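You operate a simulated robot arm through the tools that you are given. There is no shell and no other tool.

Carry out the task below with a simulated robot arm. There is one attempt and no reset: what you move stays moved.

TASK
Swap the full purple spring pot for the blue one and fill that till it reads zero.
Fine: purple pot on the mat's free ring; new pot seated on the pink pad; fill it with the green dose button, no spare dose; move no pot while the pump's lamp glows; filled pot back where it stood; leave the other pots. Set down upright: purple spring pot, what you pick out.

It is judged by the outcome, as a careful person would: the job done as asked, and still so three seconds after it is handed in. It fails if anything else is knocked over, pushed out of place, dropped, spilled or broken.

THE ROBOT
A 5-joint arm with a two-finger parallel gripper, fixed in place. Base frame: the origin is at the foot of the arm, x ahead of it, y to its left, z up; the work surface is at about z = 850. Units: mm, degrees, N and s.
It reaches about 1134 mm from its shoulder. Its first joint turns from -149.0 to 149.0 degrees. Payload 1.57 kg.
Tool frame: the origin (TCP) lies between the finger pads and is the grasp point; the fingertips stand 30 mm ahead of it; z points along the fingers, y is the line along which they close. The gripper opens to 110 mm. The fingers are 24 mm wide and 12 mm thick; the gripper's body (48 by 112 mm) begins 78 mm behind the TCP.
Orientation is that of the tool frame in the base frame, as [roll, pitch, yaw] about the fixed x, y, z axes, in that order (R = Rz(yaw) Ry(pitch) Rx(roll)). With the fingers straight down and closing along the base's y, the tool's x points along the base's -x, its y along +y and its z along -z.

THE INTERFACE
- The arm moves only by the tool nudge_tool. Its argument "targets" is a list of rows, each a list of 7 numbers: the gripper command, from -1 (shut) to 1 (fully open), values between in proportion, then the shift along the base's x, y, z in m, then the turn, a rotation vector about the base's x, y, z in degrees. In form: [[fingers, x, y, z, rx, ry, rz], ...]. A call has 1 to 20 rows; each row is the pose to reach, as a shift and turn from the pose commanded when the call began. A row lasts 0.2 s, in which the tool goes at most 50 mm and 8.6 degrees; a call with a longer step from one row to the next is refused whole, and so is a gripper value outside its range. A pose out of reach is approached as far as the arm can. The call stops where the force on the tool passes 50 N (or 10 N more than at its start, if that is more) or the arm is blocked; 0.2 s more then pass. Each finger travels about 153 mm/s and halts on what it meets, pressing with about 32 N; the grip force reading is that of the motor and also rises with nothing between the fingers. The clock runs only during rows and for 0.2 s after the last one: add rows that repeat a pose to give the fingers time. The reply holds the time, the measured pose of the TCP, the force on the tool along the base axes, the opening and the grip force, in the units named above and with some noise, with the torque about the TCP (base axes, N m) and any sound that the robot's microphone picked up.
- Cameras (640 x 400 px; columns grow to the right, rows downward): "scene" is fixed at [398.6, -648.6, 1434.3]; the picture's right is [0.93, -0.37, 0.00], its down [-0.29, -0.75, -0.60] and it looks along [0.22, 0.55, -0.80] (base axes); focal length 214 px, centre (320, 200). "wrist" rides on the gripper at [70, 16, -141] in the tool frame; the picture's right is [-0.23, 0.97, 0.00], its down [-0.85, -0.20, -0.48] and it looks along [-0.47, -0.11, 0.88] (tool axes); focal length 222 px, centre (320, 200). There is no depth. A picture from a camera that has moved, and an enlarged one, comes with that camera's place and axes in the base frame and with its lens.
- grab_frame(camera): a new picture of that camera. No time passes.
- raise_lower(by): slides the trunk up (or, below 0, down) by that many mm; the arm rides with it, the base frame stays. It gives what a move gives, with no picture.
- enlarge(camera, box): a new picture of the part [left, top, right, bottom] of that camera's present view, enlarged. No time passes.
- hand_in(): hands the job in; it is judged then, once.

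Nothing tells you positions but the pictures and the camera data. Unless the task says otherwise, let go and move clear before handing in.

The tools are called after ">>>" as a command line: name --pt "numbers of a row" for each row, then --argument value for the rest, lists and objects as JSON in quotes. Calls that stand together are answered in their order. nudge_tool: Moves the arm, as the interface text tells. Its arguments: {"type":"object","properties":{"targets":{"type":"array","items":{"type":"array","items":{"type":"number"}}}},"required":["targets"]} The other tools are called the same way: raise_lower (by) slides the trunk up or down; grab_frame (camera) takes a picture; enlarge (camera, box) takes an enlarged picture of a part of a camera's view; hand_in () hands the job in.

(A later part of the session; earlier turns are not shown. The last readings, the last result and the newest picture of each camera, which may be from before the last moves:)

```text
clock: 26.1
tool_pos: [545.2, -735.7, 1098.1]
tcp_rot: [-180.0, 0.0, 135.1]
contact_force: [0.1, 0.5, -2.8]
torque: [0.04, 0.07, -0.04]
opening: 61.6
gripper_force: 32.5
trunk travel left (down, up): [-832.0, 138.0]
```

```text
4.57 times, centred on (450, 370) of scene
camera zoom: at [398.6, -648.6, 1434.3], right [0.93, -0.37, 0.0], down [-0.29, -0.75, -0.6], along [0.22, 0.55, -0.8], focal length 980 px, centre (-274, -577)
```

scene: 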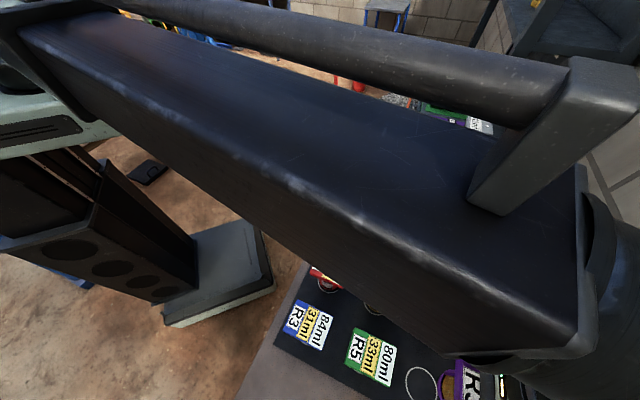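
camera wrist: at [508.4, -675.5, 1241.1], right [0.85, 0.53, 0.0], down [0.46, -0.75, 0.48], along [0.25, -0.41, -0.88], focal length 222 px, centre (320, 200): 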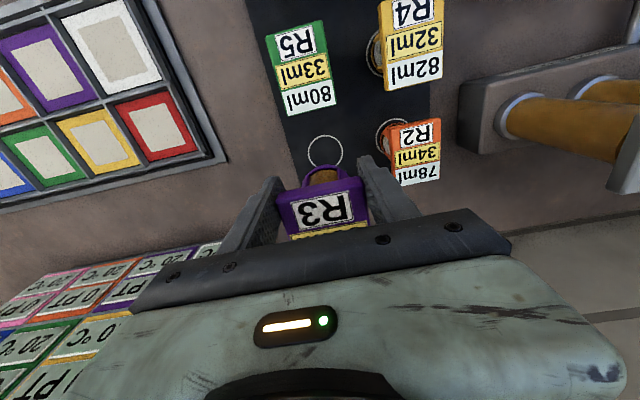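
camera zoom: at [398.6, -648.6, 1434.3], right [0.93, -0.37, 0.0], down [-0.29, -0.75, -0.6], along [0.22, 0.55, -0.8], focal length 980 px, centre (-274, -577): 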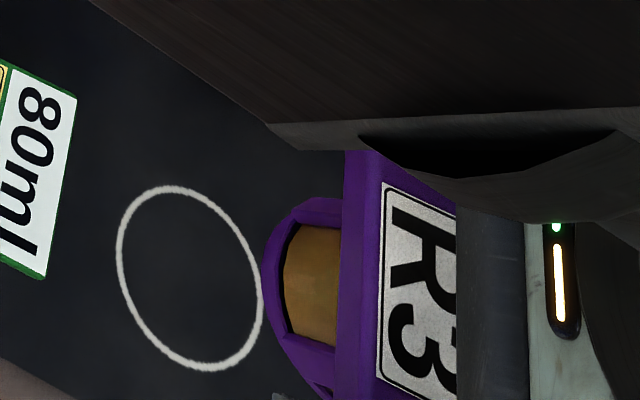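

Ring centre measured at about (577,-769). Extending the last ~11 mm outward so the pot's axis sits over the ring.

>>> nudge_tool --pt "-1 0.003 -0.004 0 0 0 0" --pt "-1 0.0065 -0.009 0 0 0 0" --pt "-1 0.0065 -0.009 0 0 0 0" --pt "-1 0.0065 -0.009 0 0 0 0"

>>> raise_lower --by -80

>>> enlarge --camera "wrist" --box '[250, 60, 450, 220]'

>>> enlarge --camera "scene" --box '[350, 320, 510, 400]'

```text
clock: 27.1
tool_pos: [550.0, -743.4, 1100.1]
tcp_rot: [-180.0, 0.1, 135.0]
contact_force: [-0.3, 0.3, -2.2]
torque: [0.09, 0.08, 0.01]
opening: 61.9
gripper_force: 32.4
trunk travel left (down, up): [-832.0, 138.0]
```

```text
clock: 28.2
tool_pos: [550.4, -743.7, 1018.0]
tcp_rot: [-180.0, 0.1, 135.0]
contact_force: [-0.1, -0.8, -2.8]
torque: [0.05, 0.08, 0.01]
opening: 61.7
gripper_force: 32.4
trunk travel left (down, up): [-752.0, 218.0]
```

```text
2.50 times, centred on (350, 140) of wrist
camera zoom: at [514.6, -683.6, 1161.1], right [0.85, 0.53, 0.0], down [0.46, -0.75, 0.48], along [0.25, -0.41, -0.88], focal length 555 px, centre (245, 350)
```

zoom: 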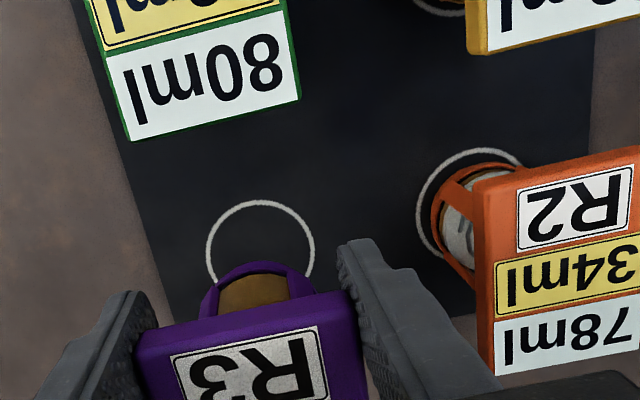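

```text
4.00 times, centred on (430, 360) of scene
camera zoom: at [398.6, -648.6, 1434.3], right [0.93, -0.37, 0.0], down [-0.29, -0.75, -0.6], along [0.22, 0.55, -0.8], focal length 858 px, centre (-120, -440)
```

zoom: 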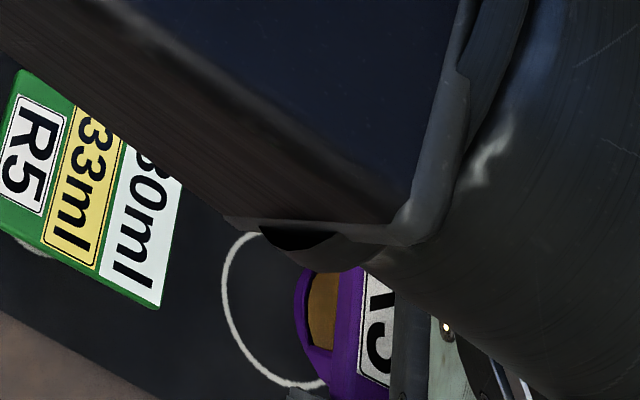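

Pot axis is over the ring to within ~1 mm. Lowering onto the mat in stages while watching the force.

>>> raise_lower --by -58

>>> enlarge --camera "wrist" --box '[250, 60, 450, 220]'

```text
clock: 29.2
tool_pos: [551.2, -742.8, 960.8]
tcp_rot: [179.9, 0.2, 134.9]
contact_force: [-0.7, -0.2, -2.6]
torque: [0.08, 0.08, 0.03]
opening: 61.8
gripper_force: 32.0
trunk travel left (down, up): [-694.0, 276.0]
```

```text
2.50 times, centred on (350, 140) of wrist
camera zoom: at [514.5, -683.6, 1103.0], right [0.85, 0.53, 0.0], down [0.46, -0.75, 0.48], along [0.25, -0.41, -0.88], focal length 555 px, centre (245, 350)
```

zoom: 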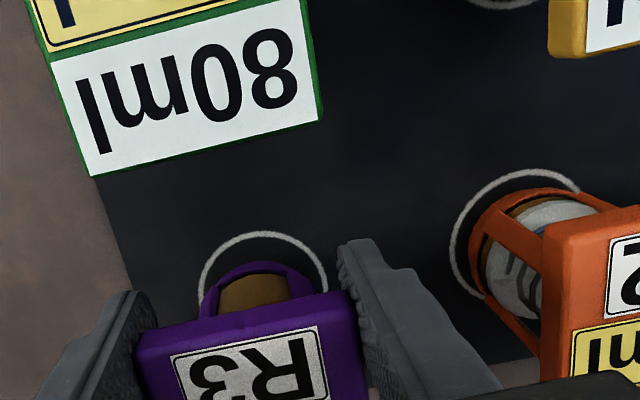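

>>> raise_lower --by -8

>>> raise_lower --by -2

>>> enlarge --camera "wrist" --box '[250, 100, 430, 220]'

```text
clock: 29.8
tool_pos: [551.3, -742.7, 953.4]
tcp_rot: [180.0, 0.0, 135.0]
contact_force: [-0.8, 0.2, -2.7]
torque: [0.06, 0.08, -0.02]
opening: 61.9
gripper_force: 32.3
trunk travel left (down, up): [-686.0, 284.0]
```

```text
clock: 30.3
tool_pos: [550.9, -743.1, 951.0]
tcp_rot: [-180.0, 0.1, 135.0]
contact_force: [0.4, -0.2, -2.8]
torque: [0.07, 0.05, 0.01]
opening: 61.9
gripper_force: 32.0
trunk travel left (down, up): [-684.0, 286.0]
```

```text
3.33 times, centred on (340, 160) of wrist
camera zoom: at [514.6, -683.6, 1093.0], right [0.85, 0.53, 0.0], down [0.46, -0.75, 0.48], along [0.25, -0.41, -0.88], focal length 740 px, centre (253, 333)
```

zoom: 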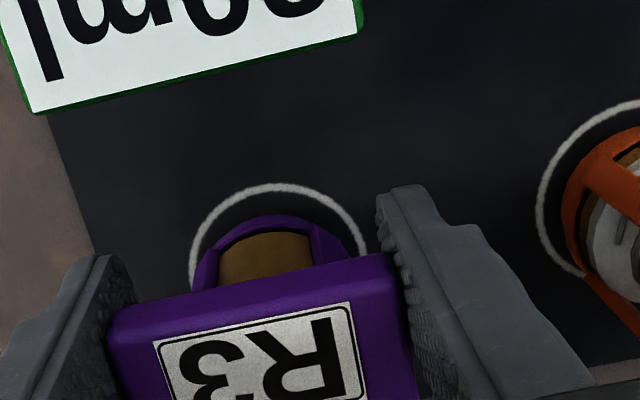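

>>> raise_lower --by -2

>>> raise_lower --by -1.5

```text
clock: 30.8
tool_pos: [550.8, -742.6, 948.8]
tcp_rot: [180.0, 0.2, 135.0]
contact_force: [0.6, 0.0, -2.1]
torque: [0.1, 0.03, -0.01]
opening: 61.7
gripper_force: 31.9
trunk travel left (down, up): [-682.0, 288.0]
```

```text
clock: 31.3
tool_pos: [550.8, -743.0, 948.1]
tcp_rot: [-180.0, 0.1, 135.0]
contact_force: [-0.1, 0.3, -2.2]
torque: [0.07, 0.06, -0.04]
opening: 61.6
gripper_force: 31.9
trunk travel left (down, up): [-681.0, 289.0]
```

>>> raise_lower --by -1

>>> raise_lower --by -1

>>> raise_lower --by -1

```text
clock: 31.8
tool_pos: [550.4, -743.1, 948.1]
tcp_rot: [180.0, 0.2, 135.0]
contact_force: [1.9, -2.8, 5.3]
torque: [-0.23, -0.2, -0.04]
opening: 61.5
gripper_force: 32.4
trunk travel left (down, up): [-680.0, 290.0]
```

```text
clock: 32.4
tool_pos: [549.9, -742.5, 946.8]
tcp_rot: [-179.9, 0.1, 135.1]
contact_force: [3.9, -5.0, 17.3]
torque: [-0.63, -0.53, -0.02]
opening: 61.8
gripper_force: 32.2
trunk travel left (down, up): [-679.0, 291.0]
```

```text
clock: 32.9
tool_pos: [548.9, -741.8, 945.7]
tcp_rot: [-180.0, 0.1, 135.1]
contact_force: [1.7, -3.4, 22.6]
torque: [-0.43, -0.39, -0.05]
opening: 61.8
gripper_force: 32.7
trunk travel left (down, up): [-678.0, 292.0]
```

Contact was made at trunk −680; I'll ease back up 2 mm to unload, then open gently.

>>> raise_lower --by 2

>>> nudge_tool --pt "0.15 0 0 0 0 0 0" --pt "0.2 0 0 0 0 0 0" --pt "0.35 0 0 0 0 0 0" --pt "0.35 0 0 0 0 0 0"

>>> grab_frame --camera "wrist"

```text
clock: 33.4
tool_pos: [550.4, -742.7, 946.7]
tcp_rot: [180.0, 0.0, 135.0]
contact_force: [-1.4, 2.5, 0.3]
torque: [0.19, 0.15, 0.04]
opening: 61.7
gripper_force: 31.9
trunk travel left (down, up): [-680.0, 290.0]
```

```text
clock: 34.4
tool_pos: [551.3, -743.4, 946.1]
tcp_rot: [-180.0, 0.2, 135.0]
contact_force: [-0.8, 1.4, 0.3]
torque: [-0.01, 0.0, -0.01]
opening: 74.7
gripper_force: 0.1
trunk travel left (down, up): [-680.0, 290.0]
```

```text
taken
camera wrist: at [514.5, -683.4, 1088.7], right [0.85, 0.53, 0.0], down [0.46, -0.75, 0.48], along [0.25, -0.41, -0.88], focal length 222 px, centre (320, 200)
```

wrist: 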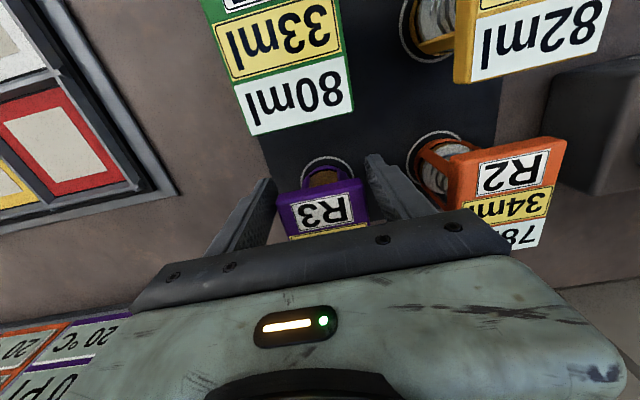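

Released cleanly. Raising straight up and checking the purple pot's seat on the ring.

>>> raise_lower --by 140

>>> grab_frame --camera "wrist"

>>> enlarge --camera "wrist" --box '[250, 80, 430, 220]'

```text
clock: 36.0
tool_pos: [551.0, -743.3, 1086.4]
tcp_rot: [-179.9, 0.1, 135.0]
contact_force: [1.1, 0.6, -0.1]
torque: [0.0, 0.02, -0.01]
opening: 74.5
gripper_force: 0.0
trunk travel left (down, up): [-820.0, 150.0]
```

```text
taken
camera wrist: at [514.5, -683.5, 1228.6], right [0.85, 0.53, 0.0], down [0.46, -0.75, 0.48], along [0.25, -0.41, -0.88], focal length 222 px, centre (320, 200)
```

wrist: 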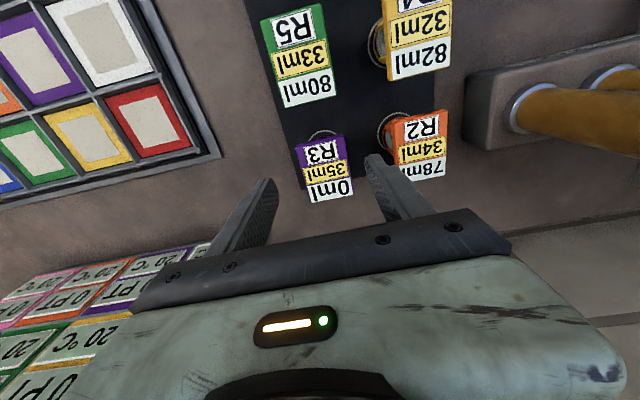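

```text
2.86 times, centred on (340, 150) of wrist
camera zoom: at [514.5, -683.5, 1228.6], right [0.85, 0.53, 0.0], down [0.46, -0.75, 0.48], along [0.25, -0.41, -0.88], focal length 635 px, centre (263, 343)
```

zoom: 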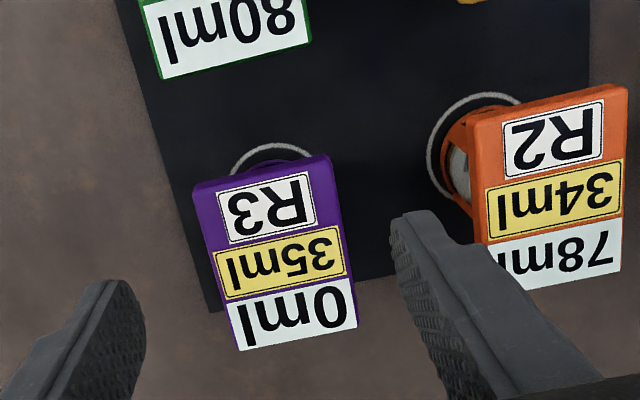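

Purple sits centred on its ring, upright, reading 0ml. Next I'll move above the blue pot and check alignment.

>>> nudge_tool --pt "0.35 -0.02 0.02 0 0 0 0" --pt "0.35 -0.045 0.045 0 0 0 0" --pt "0.35 -0.07 0.07 0 0 0 0" --pt "0.35 -0.095 0.095 0 0 0 0" --pt "0.35 -0.12 0.12 0 0 0 0" --pt "0.35 -0.14 0.14 0 0 0 0" --pt "0.35 -0.151 0.1513 0 0 0 0" --pt "0.35 -0.151 0.1513 0 0 0 0"

>>> grab_frame --camera "wrist"

>>> enlarge --camera "wrist" --box '[230, 60, 430, 220]'

>>> grab_frame --camera "scene"

```text
clock: 37.9
tool_pos: [399.6, -591.4, 1087.1]
tcp_rot: [-180.0, 0.1, 135.1]
contact_force: [-0.4, 0.2, -0.1]
torque: [0.0, 0.0, 0.0]
opening: 74.3
gripper_force: 0.0
trunk travel left (down, up): [-820.0, 150.0]
```

```text
taken
camera wrist: at [363.3, -532.2, 1228.7], right [0.85, 0.53, 0.0], down [0.46, -0.75, 0.48], along [0.25, -0.41, -0.88], focal length 222 px, centre (320, 200)
```

wrist: 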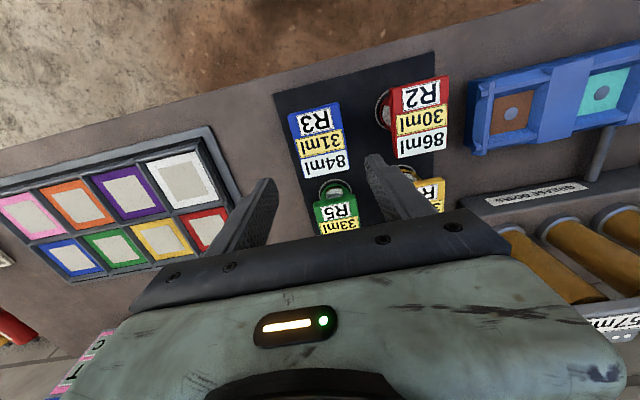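

```text
2.50 times, centred on (330, 140) of wrist
camera zoom: at [363.3, -532.2, 1228.7], right [0.85, 0.53, 0.0], down [0.46, -0.75, 0.48], along [0.25, -0.41, -0.88], focal length 555 px, centre (295, 350)
```

zoom: 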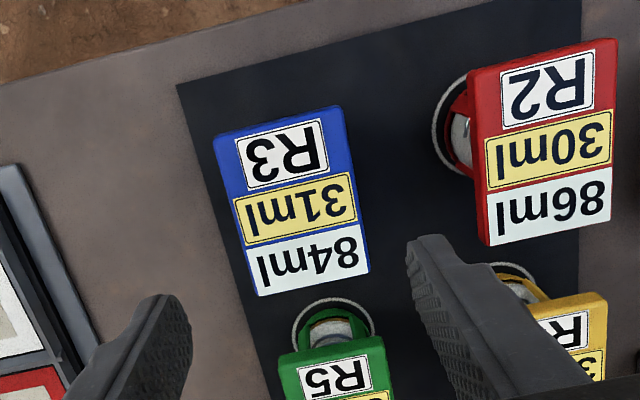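

```text
taken
```

scene: 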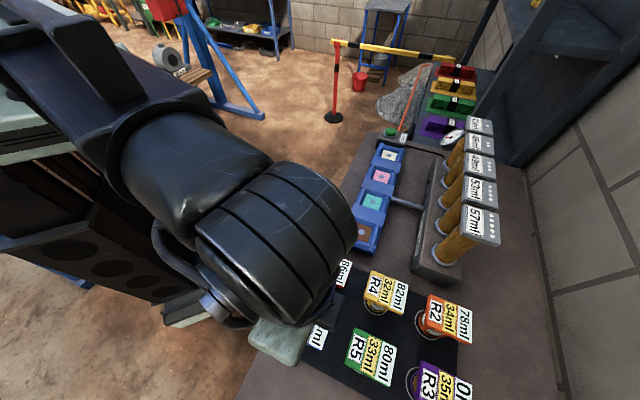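

Blue slab centre measures (400,-591), right under the tool. Lowering to the same grip height relative to the mat as before (trunk −680).

>>> raise_lower --by -110

>>> grab_frame --camera "wrist"

>>> enlarge --camera "scene" --box '[240, 240, 480, 400]'

```text
clock: 39.3
tool_pos: [400.4, -592.5, 976.1]
tcp_rot: [-180.0, 0.2, 135.0]
contact_force: [0.3, -0.9, -0.3]
torque: [-0.01, 0.01, -0.01]
opening: 74.6
gripper_force: 0.2
trunk travel left (down, up): [-710.0, 260.0]
```

```text
taken
camera wrist: at [363.5, -532.2, 1118.7], right [0.85, 0.53, 0.0], down [0.46, -0.75, 0.48], along [0.25, -0.41, -0.88], focal length 222 px, centre (320, 200)
```

wrist: 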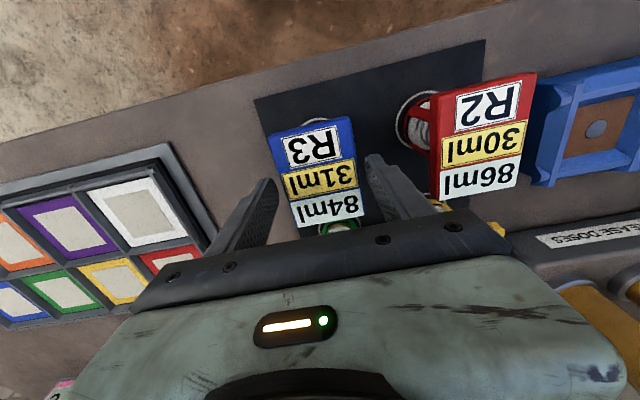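

```text
2.50 times, centred on (360, 320) of scene
camera zoom: at [398.6, -648.6, 1434.3], right [0.93, -0.37, 0.0], down [-0.29, -0.75, -0.6], along [0.22, 0.55, -0.8], focal length 536 px, centre (220, -100)
```

zoom: 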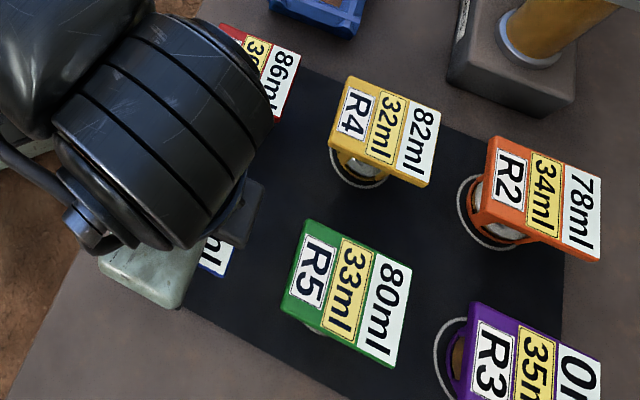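

>>> enlarge --camera "wrist" --box '[240, 100, 400, 240]'

```text
2.86 times, centred on (320, 170) of wrist
camera zoom: at [363.5, -532.2, 1118.7], right [0.85, 0.53, 0.0], down [0.46, -0.75, 0.48], along [0.25, -0.41, -0.88], focal length 635 px, centre (320, 286)
```

zoom: 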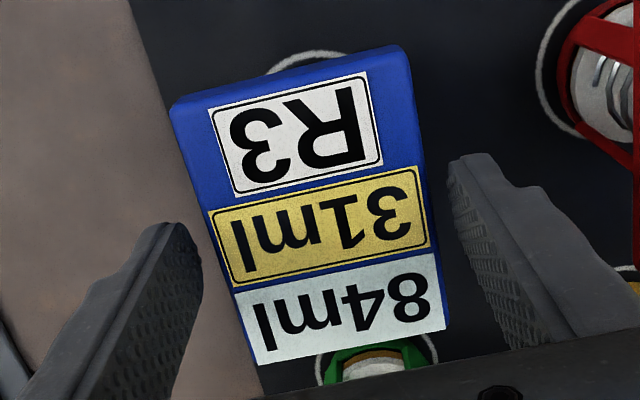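

Symmetric clearance on both sides. Lowering the last 30 mm and gripping.

>>> raise_lower --by -30

>>> nudge_tool --pt "0.2 0 0 0 0 0 0" --pt "0.0 0 0 0 0 0 0" --pt "-1 0 0 0 0 0 0" --pt "-1 0 0 0 0 0 0"

>>> raise_lower --by 15

>>> grab_frame --camera "wrist"

```text
clock: 40.0
tool_pos: [400.5, -592.1, 948.6]
tcp_rot: [180.0, 0.1, 135.1]
contact_force: [0.0, 1.1, -0.9]
torque: [-0.01, -0.03, -0.01]
opening: 74.6
gripper_force: 0.0
trunk travel left (down, up): [-680.0, 290.0]
```

```text
clock: 41.0
tool_pos: [399.9, -593.4, 947.0]
tcp_rot: [180.0, 0.1, 135.0]
contact_force: [1.2, 1.0, 1.3]
torque: [0.06, -0.04, 0.03]
opening: 61.6
gripper_force: 31.5
trunk travel left (down, up): [-680.0, 290.0]
```

```text
clock: 41.6
tool_pos: [400.7, -591.8, 960.4]
tcp_rot: [-180.0, 0.2, 135.0]
contact_force: [0.0, -0.1, -2.1]
torque: [0.0, 0.01, -0.01]
opening: 61.4
gripper_force: 32.0
trunk travel left (down, up): [-695.0, 275.0]
```

```text
taken
camera wrist: at [363.6, -532.4, 1103.6], right [0.85, 0.53, 0.0], down [0.46, -0.75, 0.48], along [0.25, -0.41, -0.88], focal length 222 px, centre (320, 200)
```

wrist: 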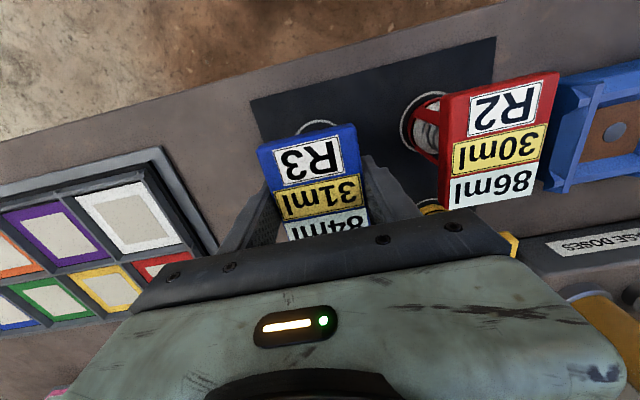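

Blue pot lifted, level. Raising to travel height and carrying it over to the pink pad at (776.5,-264.4).

>>> raise_lower --by 135

>>> nudge_tool --pt "-1 0.01 0.009 0 0 0 0" --pt "-1 0.03 0.026 0 0 0 0" --pt "-1 0.055 0.048 0 0 0 0" --pt "-1 0.08 0.07 0 0 0 0" --pt "-1 0.105 0.092 0 0 0 0" --pt "-1 0.13 0.113 0 0 0 0" --pt "-1 0.155 0.135 0 0 0 0" --pt "-1 0.18 0.157 0 0 0 0" --pt "-1 0.205 0.179 0 0 0 0" --pt "-1 0.23 0.2 0 0 0 0" --pt "-1 0.255 0.222 0 0 0 0" --pt "-1 0.28 0.244 0 0 0 0" --pt "-1 0.305 0.266 0 0 0 0" --pt "-1 0.33 0.288 0 0 0 0" --pt "-1 0.35 0.305 0 0 0 0" --pt "-1 0.365 0.318 0 0 0 0" --pt "-1 0.373 0.325 0 0 0 0" --pt "-1 0.3763 0.3278 0 0 0 0" --pt "-1 0.3763 0.3278 0 0 0 0" --pt "-1 0.3763 0.3278 0 0 0 0"

>>> grab_frame --camera "wrist"

>>> grab_frame --camera "scene"

```text
clock: 43.3
tool_pos: [400.8, -592.1, 1097.7]
tcp_rot: [179.9, 0.1, 134.9]
contact_force: [0.1, 0.3, -2.0]
torque: [-0.01, -0.03, 0.03]
opening: 61.6
gripper_force: 31.7
trunk travel left (down, up): [-830.0, 140.0]
```

```text
clock: 47.5
tool_pos: [778.0, -263.1, 1095.3]
tcp_rot: [-180.0, 0.1, 135.0]
contact_force: [0.5, -0.4, -2.0]
torque: [0.02, -0.01, 0.05]
opening: 61.5
gripper_force: 32.3
trunk travel left (down, up): [-830.0, 140.0]
```

```text
taken
camera wrist: at [740.5, -204.5, 1238.5], right [0.85, 0.53, 0.0], down [0.46, -0.75, 0.48], along [0.25, -0.41, -0.88], focal length 222 px, centre (320, 200)
```

wrist: 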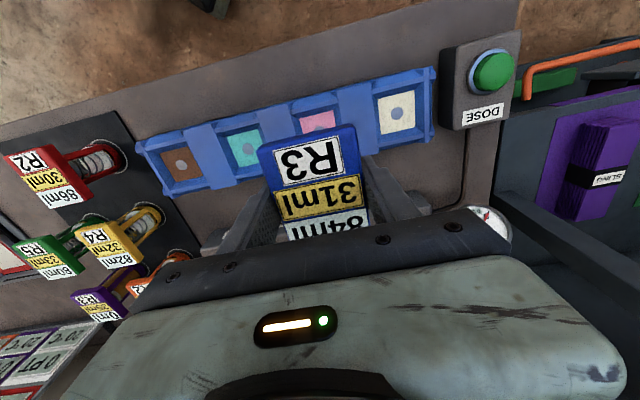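

```text
taken
```

scene: 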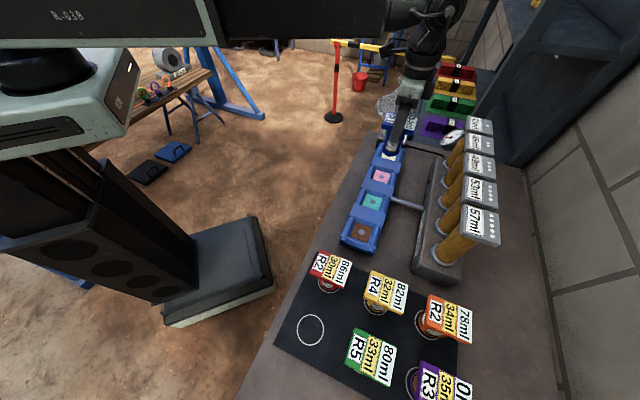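

The pink pad and empty blue ring are now visible. I'll measure the pink pad's position precisely before lowering.

>>> enlarge --camera "scene" --box '[340, 120, 440, 200]'

>>> enlarge --camera "wrist" --box '[220, 60, 440, 220]'

>>> enlarge --camera "scene" --box '[270, 270, 390, 370]'

```text
5.00 times, centred on (390, 160) of scene
camera zoom: at [398.6, -648.6, 1434.3], right [0.93, -0.37, 0.0], down [-0.29, -0.75, -0.6], along [0.22, 0.55, -0.8], focal length 1072 px, centre (-30, 400)
```

zoom: 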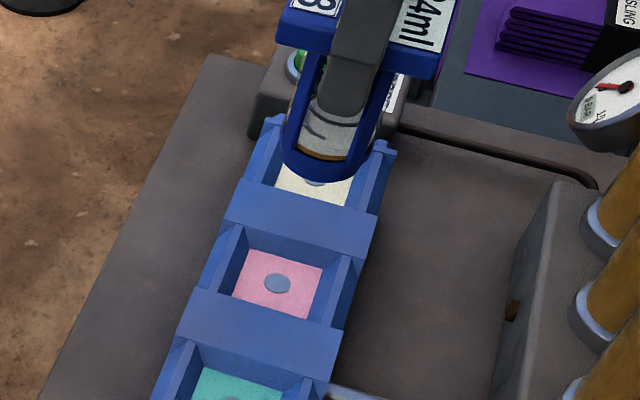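

```text
2.50 times, centred on (330, 140) of wrist
camera zoom: at [740.5, -204.5, 1238.5], right [0.85, 0.53, 0.0], down [0.46, -0.75, 0.48], along [0.25, -0.41, -0.88], focal length 555 px, centre (295, 350)
```

zoom: 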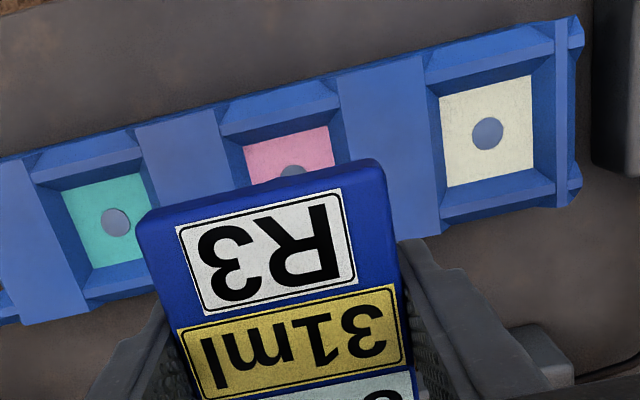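

```text
4.00 times, centred on (330, 320) of scene
camera zoom: at [398.6, -648.6, 1434.3], right [0.93, -0.37, 0.0], down [-0.29, -0.75, -0.6], along [0.22, 0.55, -0.8], focal length 858 px, centre (280, -280)
```

zoom: 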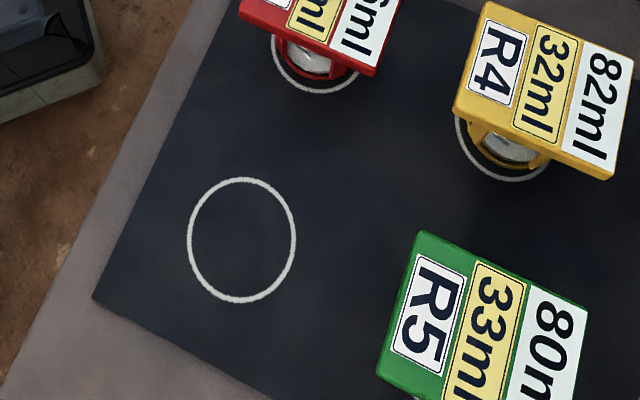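

Alignment agrees with where purple stood. Tiny correction, then lowering toward the pink pad.

>>> nudge_tool --pt "-1 -0.0007 -0.0005 0 0 0 0" --pt "-1 -0.0007 -0.0005 0 0 0 0"

>>> raise_lower --by -75

>>> enlarge --camera "scene" --box '[340, 110, 440, 190]'

>>> enlarge --camera "wrist" --box '[220, 60, 440, 220]'

```text
clock: 48.1
tool_pos: [775.3, -264.7, 1096.6]
tcp_rot: [-180.0, 0.0, 135.0]
contact_force: [-0.3, 0.0, -1.7]
torque: [-0.01, 0.02, 0.04]
opening: 61.8
gripper_force: 32.4
trunk travel left (down, up): [-830.0, 140.0]
```

```text
clock: 49.2
tool_pos: [776.0, -265.4, 1022.9]
tcp_rot: [-180.0, 0.1, 135.0]
contact_force: [0.2, -1.0, -2.8]
torque: [-0.03, 0.01, 0.03]
opening: 61.8
gripper_force: 31.9
trunk travel left (down, up): [-755.0, 215.0]
```

```text
5.00 times, centred on (390, 150) of scene
camera zoom: at [398.6, -648.6, 1434.3], right [0.93, -0.37, 0.0], down [-0.29, -0.75, -0.6], along [0.22, 0.55, -0.8], focal length 1072 px, centre (-30, 450)
```

zoom: 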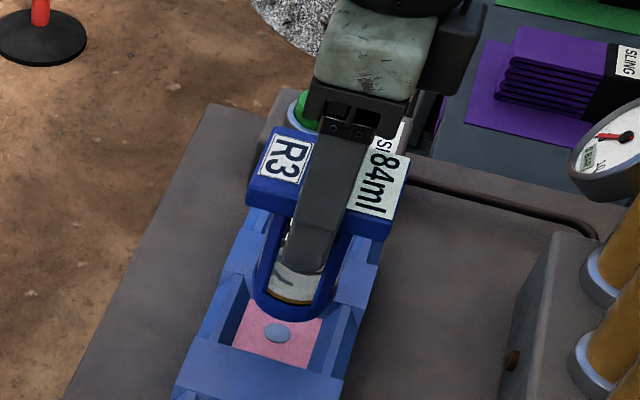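

```text
2.50 times, centred on (330, 140) of wrist
camera zoom: at [739.8, -205.0, 1163.6], right [0.85, 0.53, 0.0], down [0.46, -0.75, 0.48], along [0.25, -0.41, -0.88], focal length 555 px, centre (295, 350)
```

zoom: 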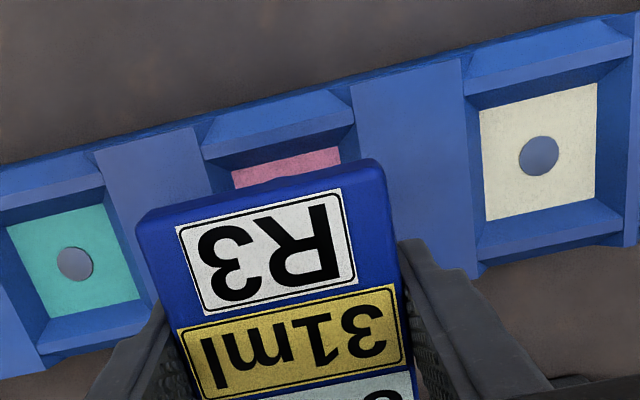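

>>> raise_lower --by -22

>>> enlarge --camera "scene" --box '[340, 120, 440, 200]'

>>> raise_lower --by -8

```text
clock: 49.9
tool_pos: [775.9, -264.0, 998.8]
tcp_rot: [179.9, 0.1, 135.0]
contact_force: [0.4, 0.3, -1.5]
torque: [-0.02, 0.01, 0.0]
opening: 61.9
gripper_force: 31.5
trunk travel left (down, up): [-733.0, 237.0]
```

```text
5.00 times, centred on (390, 160) of scene
camera zoom: at [398.6, -648.6, 1434.3], right [0.93, -0.37, 0.0], down [-0.29, -0.75, -0.6], along [0.22, 0.55, -0.8], focal length 1072 px, centre (-30, 400)
```

zoom: 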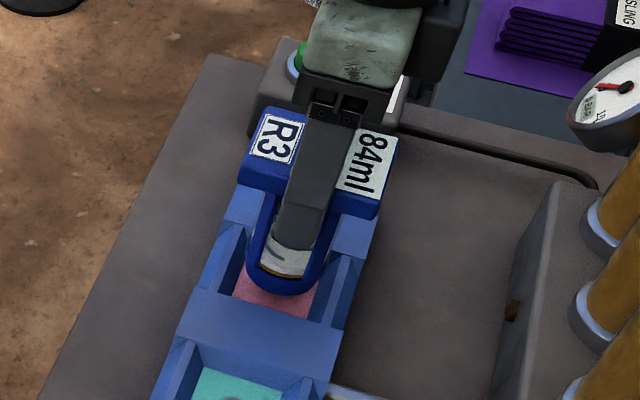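

```text
clock: 50.5
tool_pos: [776.1, -265.4, 991.4]
tcp_rot: [179.9, 0.2, 135.0]
contact_force: [0.5, -0.7, -2.2]
torque: [-0.03, 0.02, 0.01]
opening: 61.9
gripper_force: 31.8
trunk travel left (down, up): [-725.0, 245.0]
```

>>> raise_lower --by -2

>>> raise_lower --by -1

```text
clock: 51.0
tool_pos: [777.3, -264.6, 989.3]
tcp_rot: [179.9, 0.1, 135.0]
contact_force: [-0.9, 0.5, -2.0]
torque: [0.0, 0.01, -0.03]
opening: 61.6
gripper_force: 32.0
trunk travel left (down, up): [-723.0, 247.0]
```

```text
clock: 51.5
tool_pos: [775.8, -266.4, 990.0]
tcp_rot: [-180.0, 0.2, 135.0]
contact_force: [-0.3, -0.7, -1.7]
torque: [0.0, -0.02, -0.03]
opening: 61.7
gripper_force: 32.0
trunk travel left (down, up): [-722.0, 248.0]
```

>>> raise_lower --by -1

>>> enlarge --camera "scene" --box '[360, 130, 420, 190]'

```text
clock: 52.0
tool_pos: [776.2, -265.0, 987.6]
tcp_rot: [180.0, 0.1, 135.0]
contact_force: [1.2, -0.5, 1.7]
torque: [-0.09, 0.01, 0.0]
opening: 61.7
gripper_force: 31.6
trunk travel left (down, up): [-721.0, 249.0]
```

```text
6.67 times, centred on (390, 160) of scene
camera zoom: at [398.6, -648.6, 1434.3], right [0.93, -0.37, 0.0], down [-0.29, -0.75, -0.6], along [0.22, 0.55, -0.8], focal length 1430 px, centre (-147, 467)
```

zoom: 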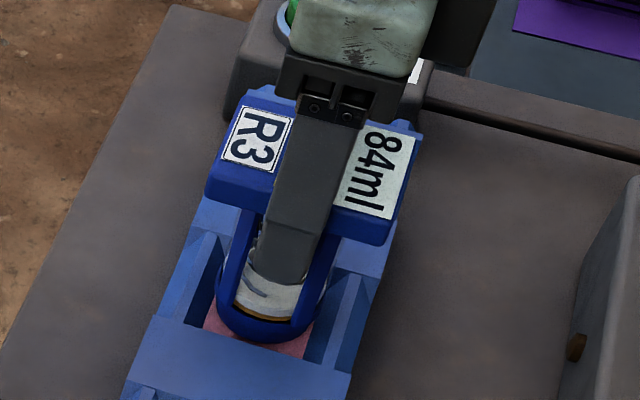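

Contact at exactly the same trunk height as purple stood (−721), so it's seated on the pink pad. Releasing and rising clear.

>>> nudge_tool --pt "0.15 0 0 0 0 0 0" --pt "0.2 0 0 0 0 0 0" --pt "0.35 0 0 0 0 0 0" --pt "0.35 0 0 0 0 0 0"

>>> raise_lower --by 100

>>> grab_frame --camera "wrist"

>>> enlarge --camera "scene" --box '[350, 120, 450, 200]'

```text
clock: 53.0
tool_pos: [776.6, -264.8, 986.5]
tcp_rot: [-179.9, 0.1, 135.1]
contact_force: [0.9, -1.2, 0.5]
torque: [0.01, 0.0, 0.0]
opening: 74.4
gripper_force: 0.0
trunk travel left (down, up): [-721.0, 249.0]
```

```text
clock: 54.3
tool_pos: [776.5, -265.4, 1087.5]
tcp_rot: [179.9, 0.1, 135.0]
contact_force: [-0.3, -0.2, 0.2]
torque: [-0.01, -0.01, 0.01]
opening: 74.4
gripper_force: 0.0
trunk travel left (down, up): [-821.0, 149.0]
```

```text
taken
camera wrist: at [739.7, -205.0, 1229.6], right [0.85, 0.53, 0.0], down [0.46, -0.75, 0.48], along [0.25, -0.41, -0.88], focal length 222 px, centre (320, 200)
```

wrist: 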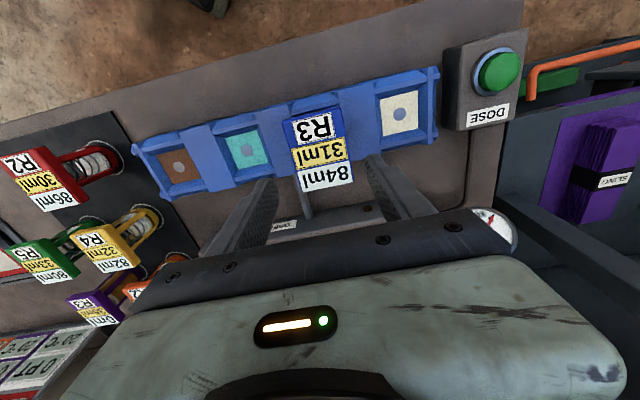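

```text
5.00 times, centred on (400, 160) of scene
camera zoom: at [398.6, -648.6, 1434.3], right [0.93, -0.37, 0.0], down [-0.29, -0.75, -0.6], along [0.22, 0.55, -0.8], focal length 1072 px, centre (-80, 400)
```

zoom: 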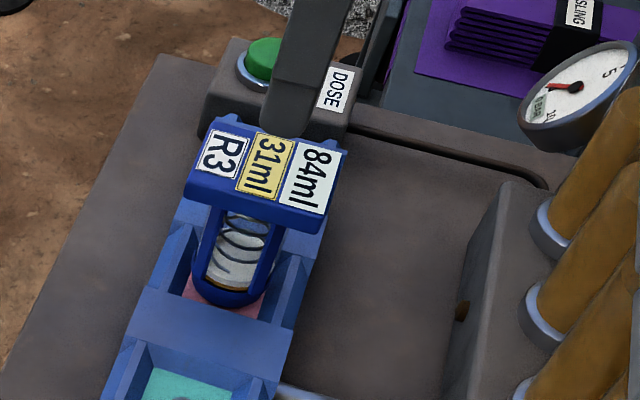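

Blue pot stands in the pink pocket reading 84ml, lamp dark. Now I'll move above the DOSE button to pin down its position before pressing.

>>> nudge_tool --pt "0.35 0.02 0.025 0 0 0 0" --pt "0.35 0.045 0.058 0 0 0 0" --pt "0.35 0.07 0.09 0 0 0 0" --pt "0.35 0.09 0.12 0 0 0 0" --pt "0.35 0.11 0.145 0 0 0 0" --pt "0.35 0.1285 0.168 0 0 0 0" --pt "0.35 0.1285 0.168 0 0 0 0"

>>> grab_frame --camera "wrist"

>>> enlarge --camera "wrist" --box '[250, 80, 410, 220]'

>>> enlarge --camera "scene" --box '[350, 90, 450, 200]'

```text
clock: 55.9
tool_pos: [903.7, -95.9, 1087.7]
tcp_rot: [-180.0, 0.0, 135.0]
contact_force: [-0.8, -0.1, -0.1]
torque: [-0.03, -0.01, 0.0]
opening: 74.4
gripper_force: 0.0
trunk travel left (down, up): [-821.0, 149.0]
```

```text
taken
camera wrist: at [868.0, -36.4, 1229.6], right [0.85, 0.53, 0.0], down [0.46, -0.75, 0.48], along [0.25, -0.41, -0.88], focal length 222 px, centre (320, 200)
```

wrist: 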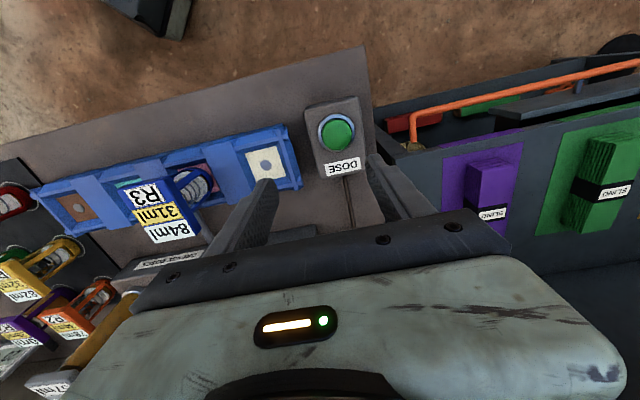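

```text
2.86 times, centred on (330, 150) of wrist
camera zoom: at [868.0, -36.4, 1229.6], right [0.85, 0.53, 0.0], down [0.46, -0.75, 0.48], along [0.25, -0.41, -0.88], focal length 635 px, centre (291, 343)
```

zoom: 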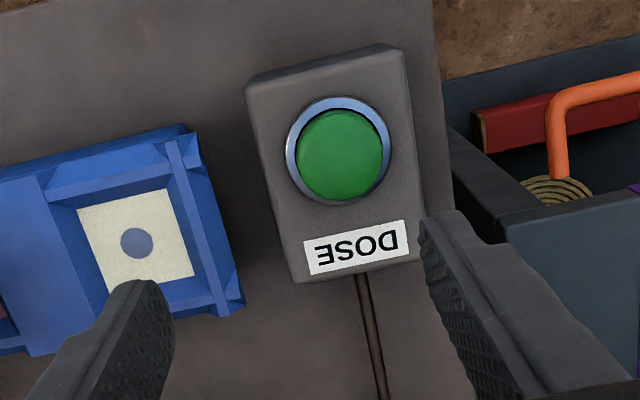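

```text
3.64 times, centred on (400, 145) of scene
camera zoom: at [398.6, -648.6, 1434.3], right [0.93, -0.37, 0.0], down [-0.29, -0.75, -0.6], along [0.22, 0.55, -0.8], focal length 780 px, centre (29, 400)
```

zoom: 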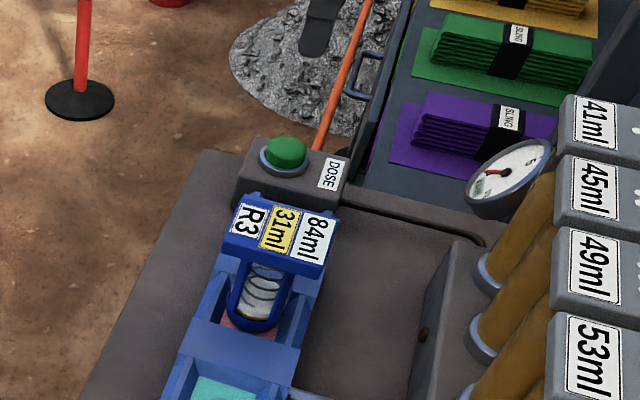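

Button centre now resolves to about (921,-80.5), top z≈924, within vertical reach. Closing the fingers and moving directly above it.

>>> nudge_tool --pt "0 0.005 0.005 0 0 0 0" --pt "-0.6 0.0164 0.0155 0 0 0 0" --pt "-1 0.0164 0.0155 0 0 0 0" --pt "-1 0.0164 0.0155 0 0 0 0"

>>> raise_lower --by -90

>>> grab_frame --camera "wrist"

>>> enlarge --camera "scene" --box '[350, 90, 450, 200]'

```text
clock: 56.9
tool_pos: [920.6, -81.0, 1087.8]
tcp_rot: [179.9, 0.1, 135.0]
contact_force: [0.6, 0.5, -0.2]
torque: [0.01, 0.01, -0.01]
opening: 0.0
gripper_force: 21.6
trunk travel left (down, up): [-821.0, 149.0]
```

```text
clock: 58.2
tool_pos: [920.7, -80.2, 997.4]
tcp_rot: [180.0, 0.1, 135.0]
contact_force: [-0.4, -0.3, -0.6]
torque: [0.0, -0.03, -0.01]
opening: 0.0
gripper_force: 21.2
trunk travel left (down, up): [-731.0, 239.0]
```

```text
taken
camera wrist: at [884.6, -21.3, 1139.7], right [0.85, 0.53, 0.0], down [0.46, -0.75, 0.48], along [0.25, -0.41, -0.88], focal length 222 px, centre (320, 200)
```

wrist: 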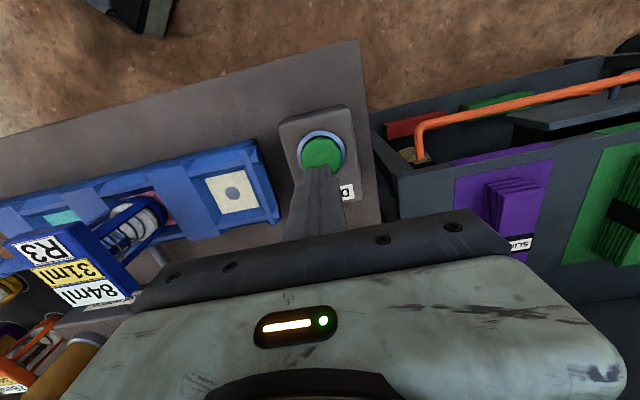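

```text
3.64 times, centred on (400, 145) of scene
camera zoom: at [398.6, -648.6, 1434.3], right [0.93, -0.37, 0.0], down [-0.29, -0.75, -0.6], along [0.22, 0.55, -0.8], focal length 780 px, centre (29, 400)
```

zoom: 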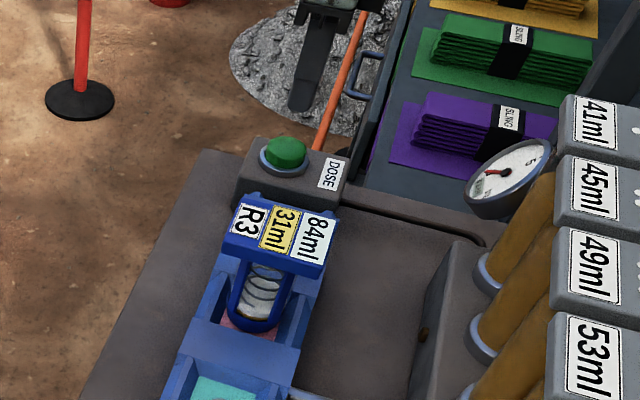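

Fingertips are lined up over the cap in both views. Approaching in small steps.

>>> raise_lower --by -32

>>> enlarge --camera "scene" --box '[370, 90, 450, 150]'

>>> enlarge --camera "wrist" --box '[260, 80, 400, 220]'

```text
clock: 58.9
tool_pos: [920.9, -80.5, 964.6]
tcp_rot: [-179.9, 0.0, 135.1]
contact_force: [0.4, 0.3, 0.3]
torque: [0.03, -0.03, 0.0]
opening: 0.0
gripper_force: 21.4
trunk travel left (down, up): [-699.0, 271.0]
```

```text
6.67 times, centred on (410, 120) of scene
camera zoom: at [398.6, -648.6, 1434.3], right [0.93, -0.37, 0.0], down [-0.29, -0.75, -0.6], along [0.22, 0.55, -0.8], focal length 1430 px, centre (-280, 733)
```

zoom: 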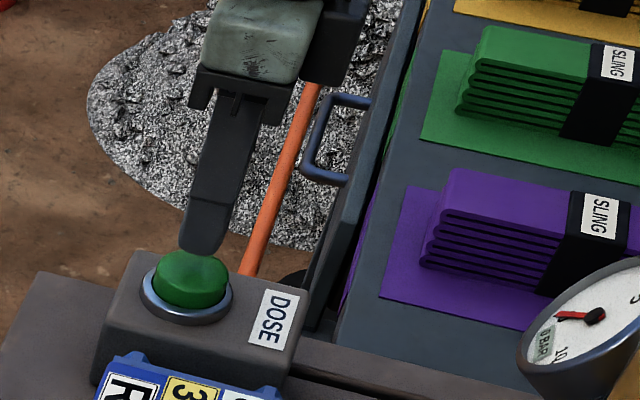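

```text
2.86 times, centred on (330, 150) of wrist
camera zoom: at [884.6, -21.3, 1107.6], right [0.85, 0.53, 0.0], down [0.46, -0.75, 0.48], along [0.25, -0.41, -0.88], focal length 635 px, centre (291, 343)
```

zoom: 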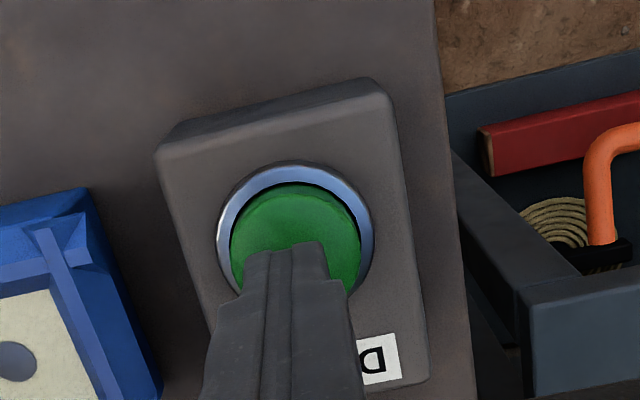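

>>> raise_lower --by -5

>>> raise_lower --by -2

```text
clock: 59.5
tool_pos: [922.4, -81.4, 960.5]
tcp_rot: [179.9, 0.2, 135.0]
contact_force: [-0.1, -0.1, -0.1]
torque: [-0.01, 0.01, -0.01]
opening: 0.0
gripper_force: 21.7
trunk travel left (down, up): [-694.0, 276.0]
```

```text
clock: 60.0
tool_pos: [921.5, -81.6, 958.1]
tcp_rot: [-180.0, 0.1, 134.9]
contact_force: [0.1, -0.3, 0.2]
torque: [-0.02, -0.01, -0.01]
opening: 0.0
gripper_force: 20.9
trunk travel left (down, up): [-692.0, 278.0]
```

>>> raise_lower --by -2

>>> enlarge --camera "scene" --box '[370, 90, 450, 150]'

```text
clock: 60.5
tool_pos: [920.4, -81.1, 956.0]
tcp_rot: [180.0, 0.1, 135.0]
contact_force: [0.1, 0.0, -0.1]
torque: [0.0, 0.0, 0.05]
opening: 0.0
gripper_force: 21.5
trunk travel left (down, up): [-690.0, 280.0]
```

```text
6.67 times, centred on (410, 120) of scene
camera zoom: at [398.6, -648.6, 1434.3], right [0.93, -0.37, 0.0], down [-0.29, -0.75, -0.6], along [0.22, 0.55, -0.8], focal length 1430 px, centre (-280, 733)
```

zoom: 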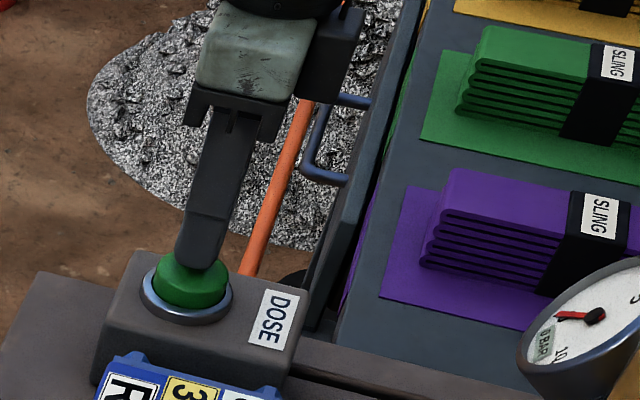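

>>> raise_lower --by -2

```text
clock: 61.0
tool_pos: [921.0, -80.6, 954.1]
tcp_rot: [-180.0, 0.1, 135.0]
contact_force: [0.3, 0.4, 0.3]
torque: [-0.02, 0.02, 0.01]
opening: 0.0
gripper_force: 20.5
trunk travel left (down, up): [-688.0, 282.0]
```

>>> raise_lower --by -2

```text
clock: 61.6
tool_pos: [920.1, -81.4, 953.3]
tcp_rot: [179.9, 0.0, 135.0]
contact_force: [-0.1, -0.8, -0.3]
torque: [0.0, 0.0, 0.01]
opening: 0.0
gripper_force: 21.2
trunk travel left (down, up): [-686.0, 284.0]
```

>>> raise_lower --by -2

>>> enlarge --camera "scene" --box '[370, 90, 450, 150]'

```text
clock: 62.1
tool_pos: [921.5, -81.7, 951.3]
tcp_rot: [180.0, 0.2, 135.0]
contact_force: [-0.4, 0.2, 0.0]
torque: [0.02, 0.01, 0.03]
opening: 0.0
gripper_force: 21.6
trunk travel left (down, up): [-684.0, 286.0]
```

```text
6.67 times, centred on (410, 120) of scene
camera zoom: at [398.6, -648.6, 1434.3], right [0.93, -0.37, 0.0], down [-0.29, -0.75, -0.6], along [0.22, 0.55, -0.8], focal length 1430 px, centre (-280, 733)
```

zoom: 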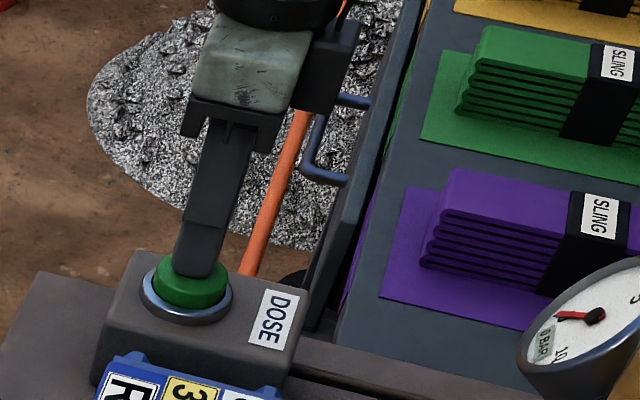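

>>> raise_lower --by -1

```text
clock: 62.6
tool_pos: [922.0, -80.6, 950.5]
tcp_rot: [180.0, 0.1, 135.0]
contact_force: [0.8, 0.2, 1.3]
torque: [0.01, -0.01, 0.01]
opening: 0.0
gripper_force: 21.3
trunk travel left (down, up): [-683.0, 287.0]
```

>>> raise_lower --by -1

>>> enlarge --camera "scene" --box '[350, 90, 470, 200]'

```text
clock: 63.1
tool_pos: [921.6, -82.0, 948.3]
tcp_rot: [180.0, 0.1, 135.0]
contact_force: [0.4, 0.1, 1.2]
torque: [0.01, -0.01, -0.04]
opening: 0.2
gripper_force: 21.4
trunk travel left (down, up): [-682.0, 288.0]
heard: click
```

```text
3.64 times, centred on (410, 145) of scene
camera zoom: at [398.6, -648.6, 1434.3], right [0.93, -0.37, 0.0], down [-0.29, -0.75, -0.6], along [0.22, 0.55, -0.8], focal length 780 px, centre (-7, 400)
```

zoom: 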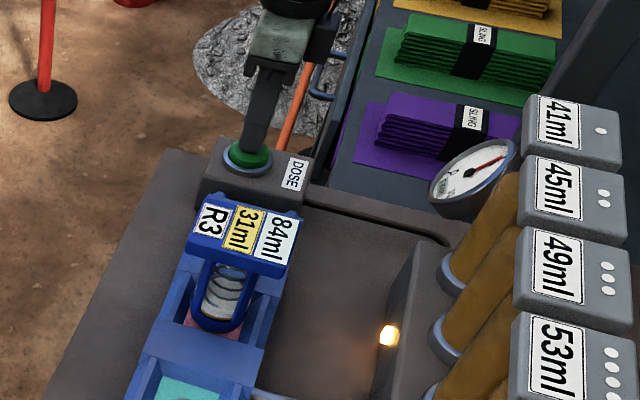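

Click: the lamp is glowing and the gauge moved, so one dose is running. Releasing the button straight away and waiting for the lamp to go out.

>>> raise_lower --by 12

>>> enlarge --camera "scene" --box '[350, 90, 500, 220]'

```text
clock: 63.7
tool_pos: [922.0, -81.4, 960.8]
tcp_rot: [180.0, -0.1, 135.0]
contact_force: [0.5, 0.4, -1.1]
torque: [0.03, 0.01, 0.02]
opening: 0.2
gripper_force: 21.4
trunk travel left (down, up): [-694.0, 276.0]
```

```text
3.08 times, centred on (425, 155) of scene
camera zoom: at [398.6, -648.6, 1434.3], right [0.93, -0.37, 0.0], down [-0.29, -0.75, -0.6], along [0.22, 0.55, -0.8], focal length 660 px, centre (-3, 338)
```

zoom: 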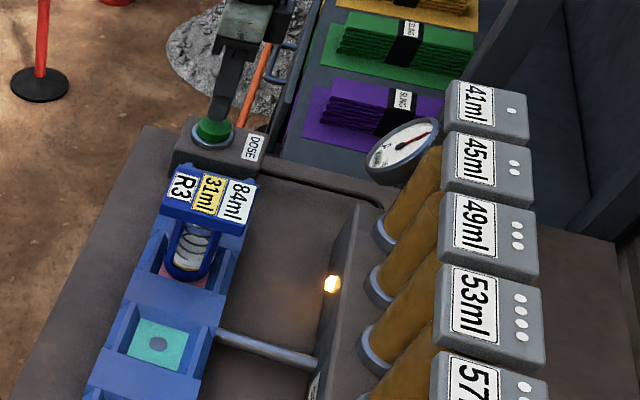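

>>> nudge_tool --pt "-1 0 0 0 0 0 0" --pt "-1 0 0 0 0 0 0" --pt "-1 0 0 0 0 0 0" --pt "-1 0 0 0 0 0 0" --pt "-1 0 0 0 0 0 0" --pt "-1 0 0 0 0 0 0" --pt "-1 0 0 0 0 0 0" --pt "-1 0 0 0 0 0 0" --pt "-1 0 0 0 0 0 0" --pt "-1 0 0 0 0 0 0"

>>> enlarge --camera "scene" --box '[350, 90, 500, 220]'

```text
clock: 65.9
tool_pos: [921.2, -80.7, 961.5]
tcp_rot: [-180.0, 0.1, 135.1]
contact_force: [-0.3, 1.2, 0.0]
torque: [0.0, 0.01, 0.02]
opening: 0.0
gripper_force: 21.4
trunk travel left (down, up): [-694.0, 276.0]
```

```text
3.08 times, centred on (425, 155) of scene
camera zoom: at [398.6, -648.6, 1434.3], right [0.93, -0.37, 0.0], down [-0.29, -0.75, -0.6], along [0.22, 0.55, -0.8], focal length 660 px, centre (-3, 338)
```

zoom: 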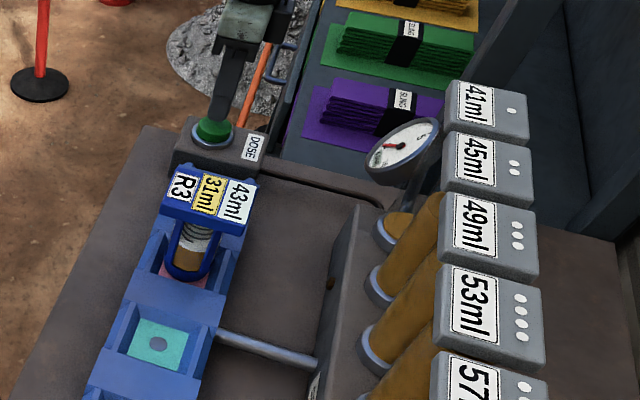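

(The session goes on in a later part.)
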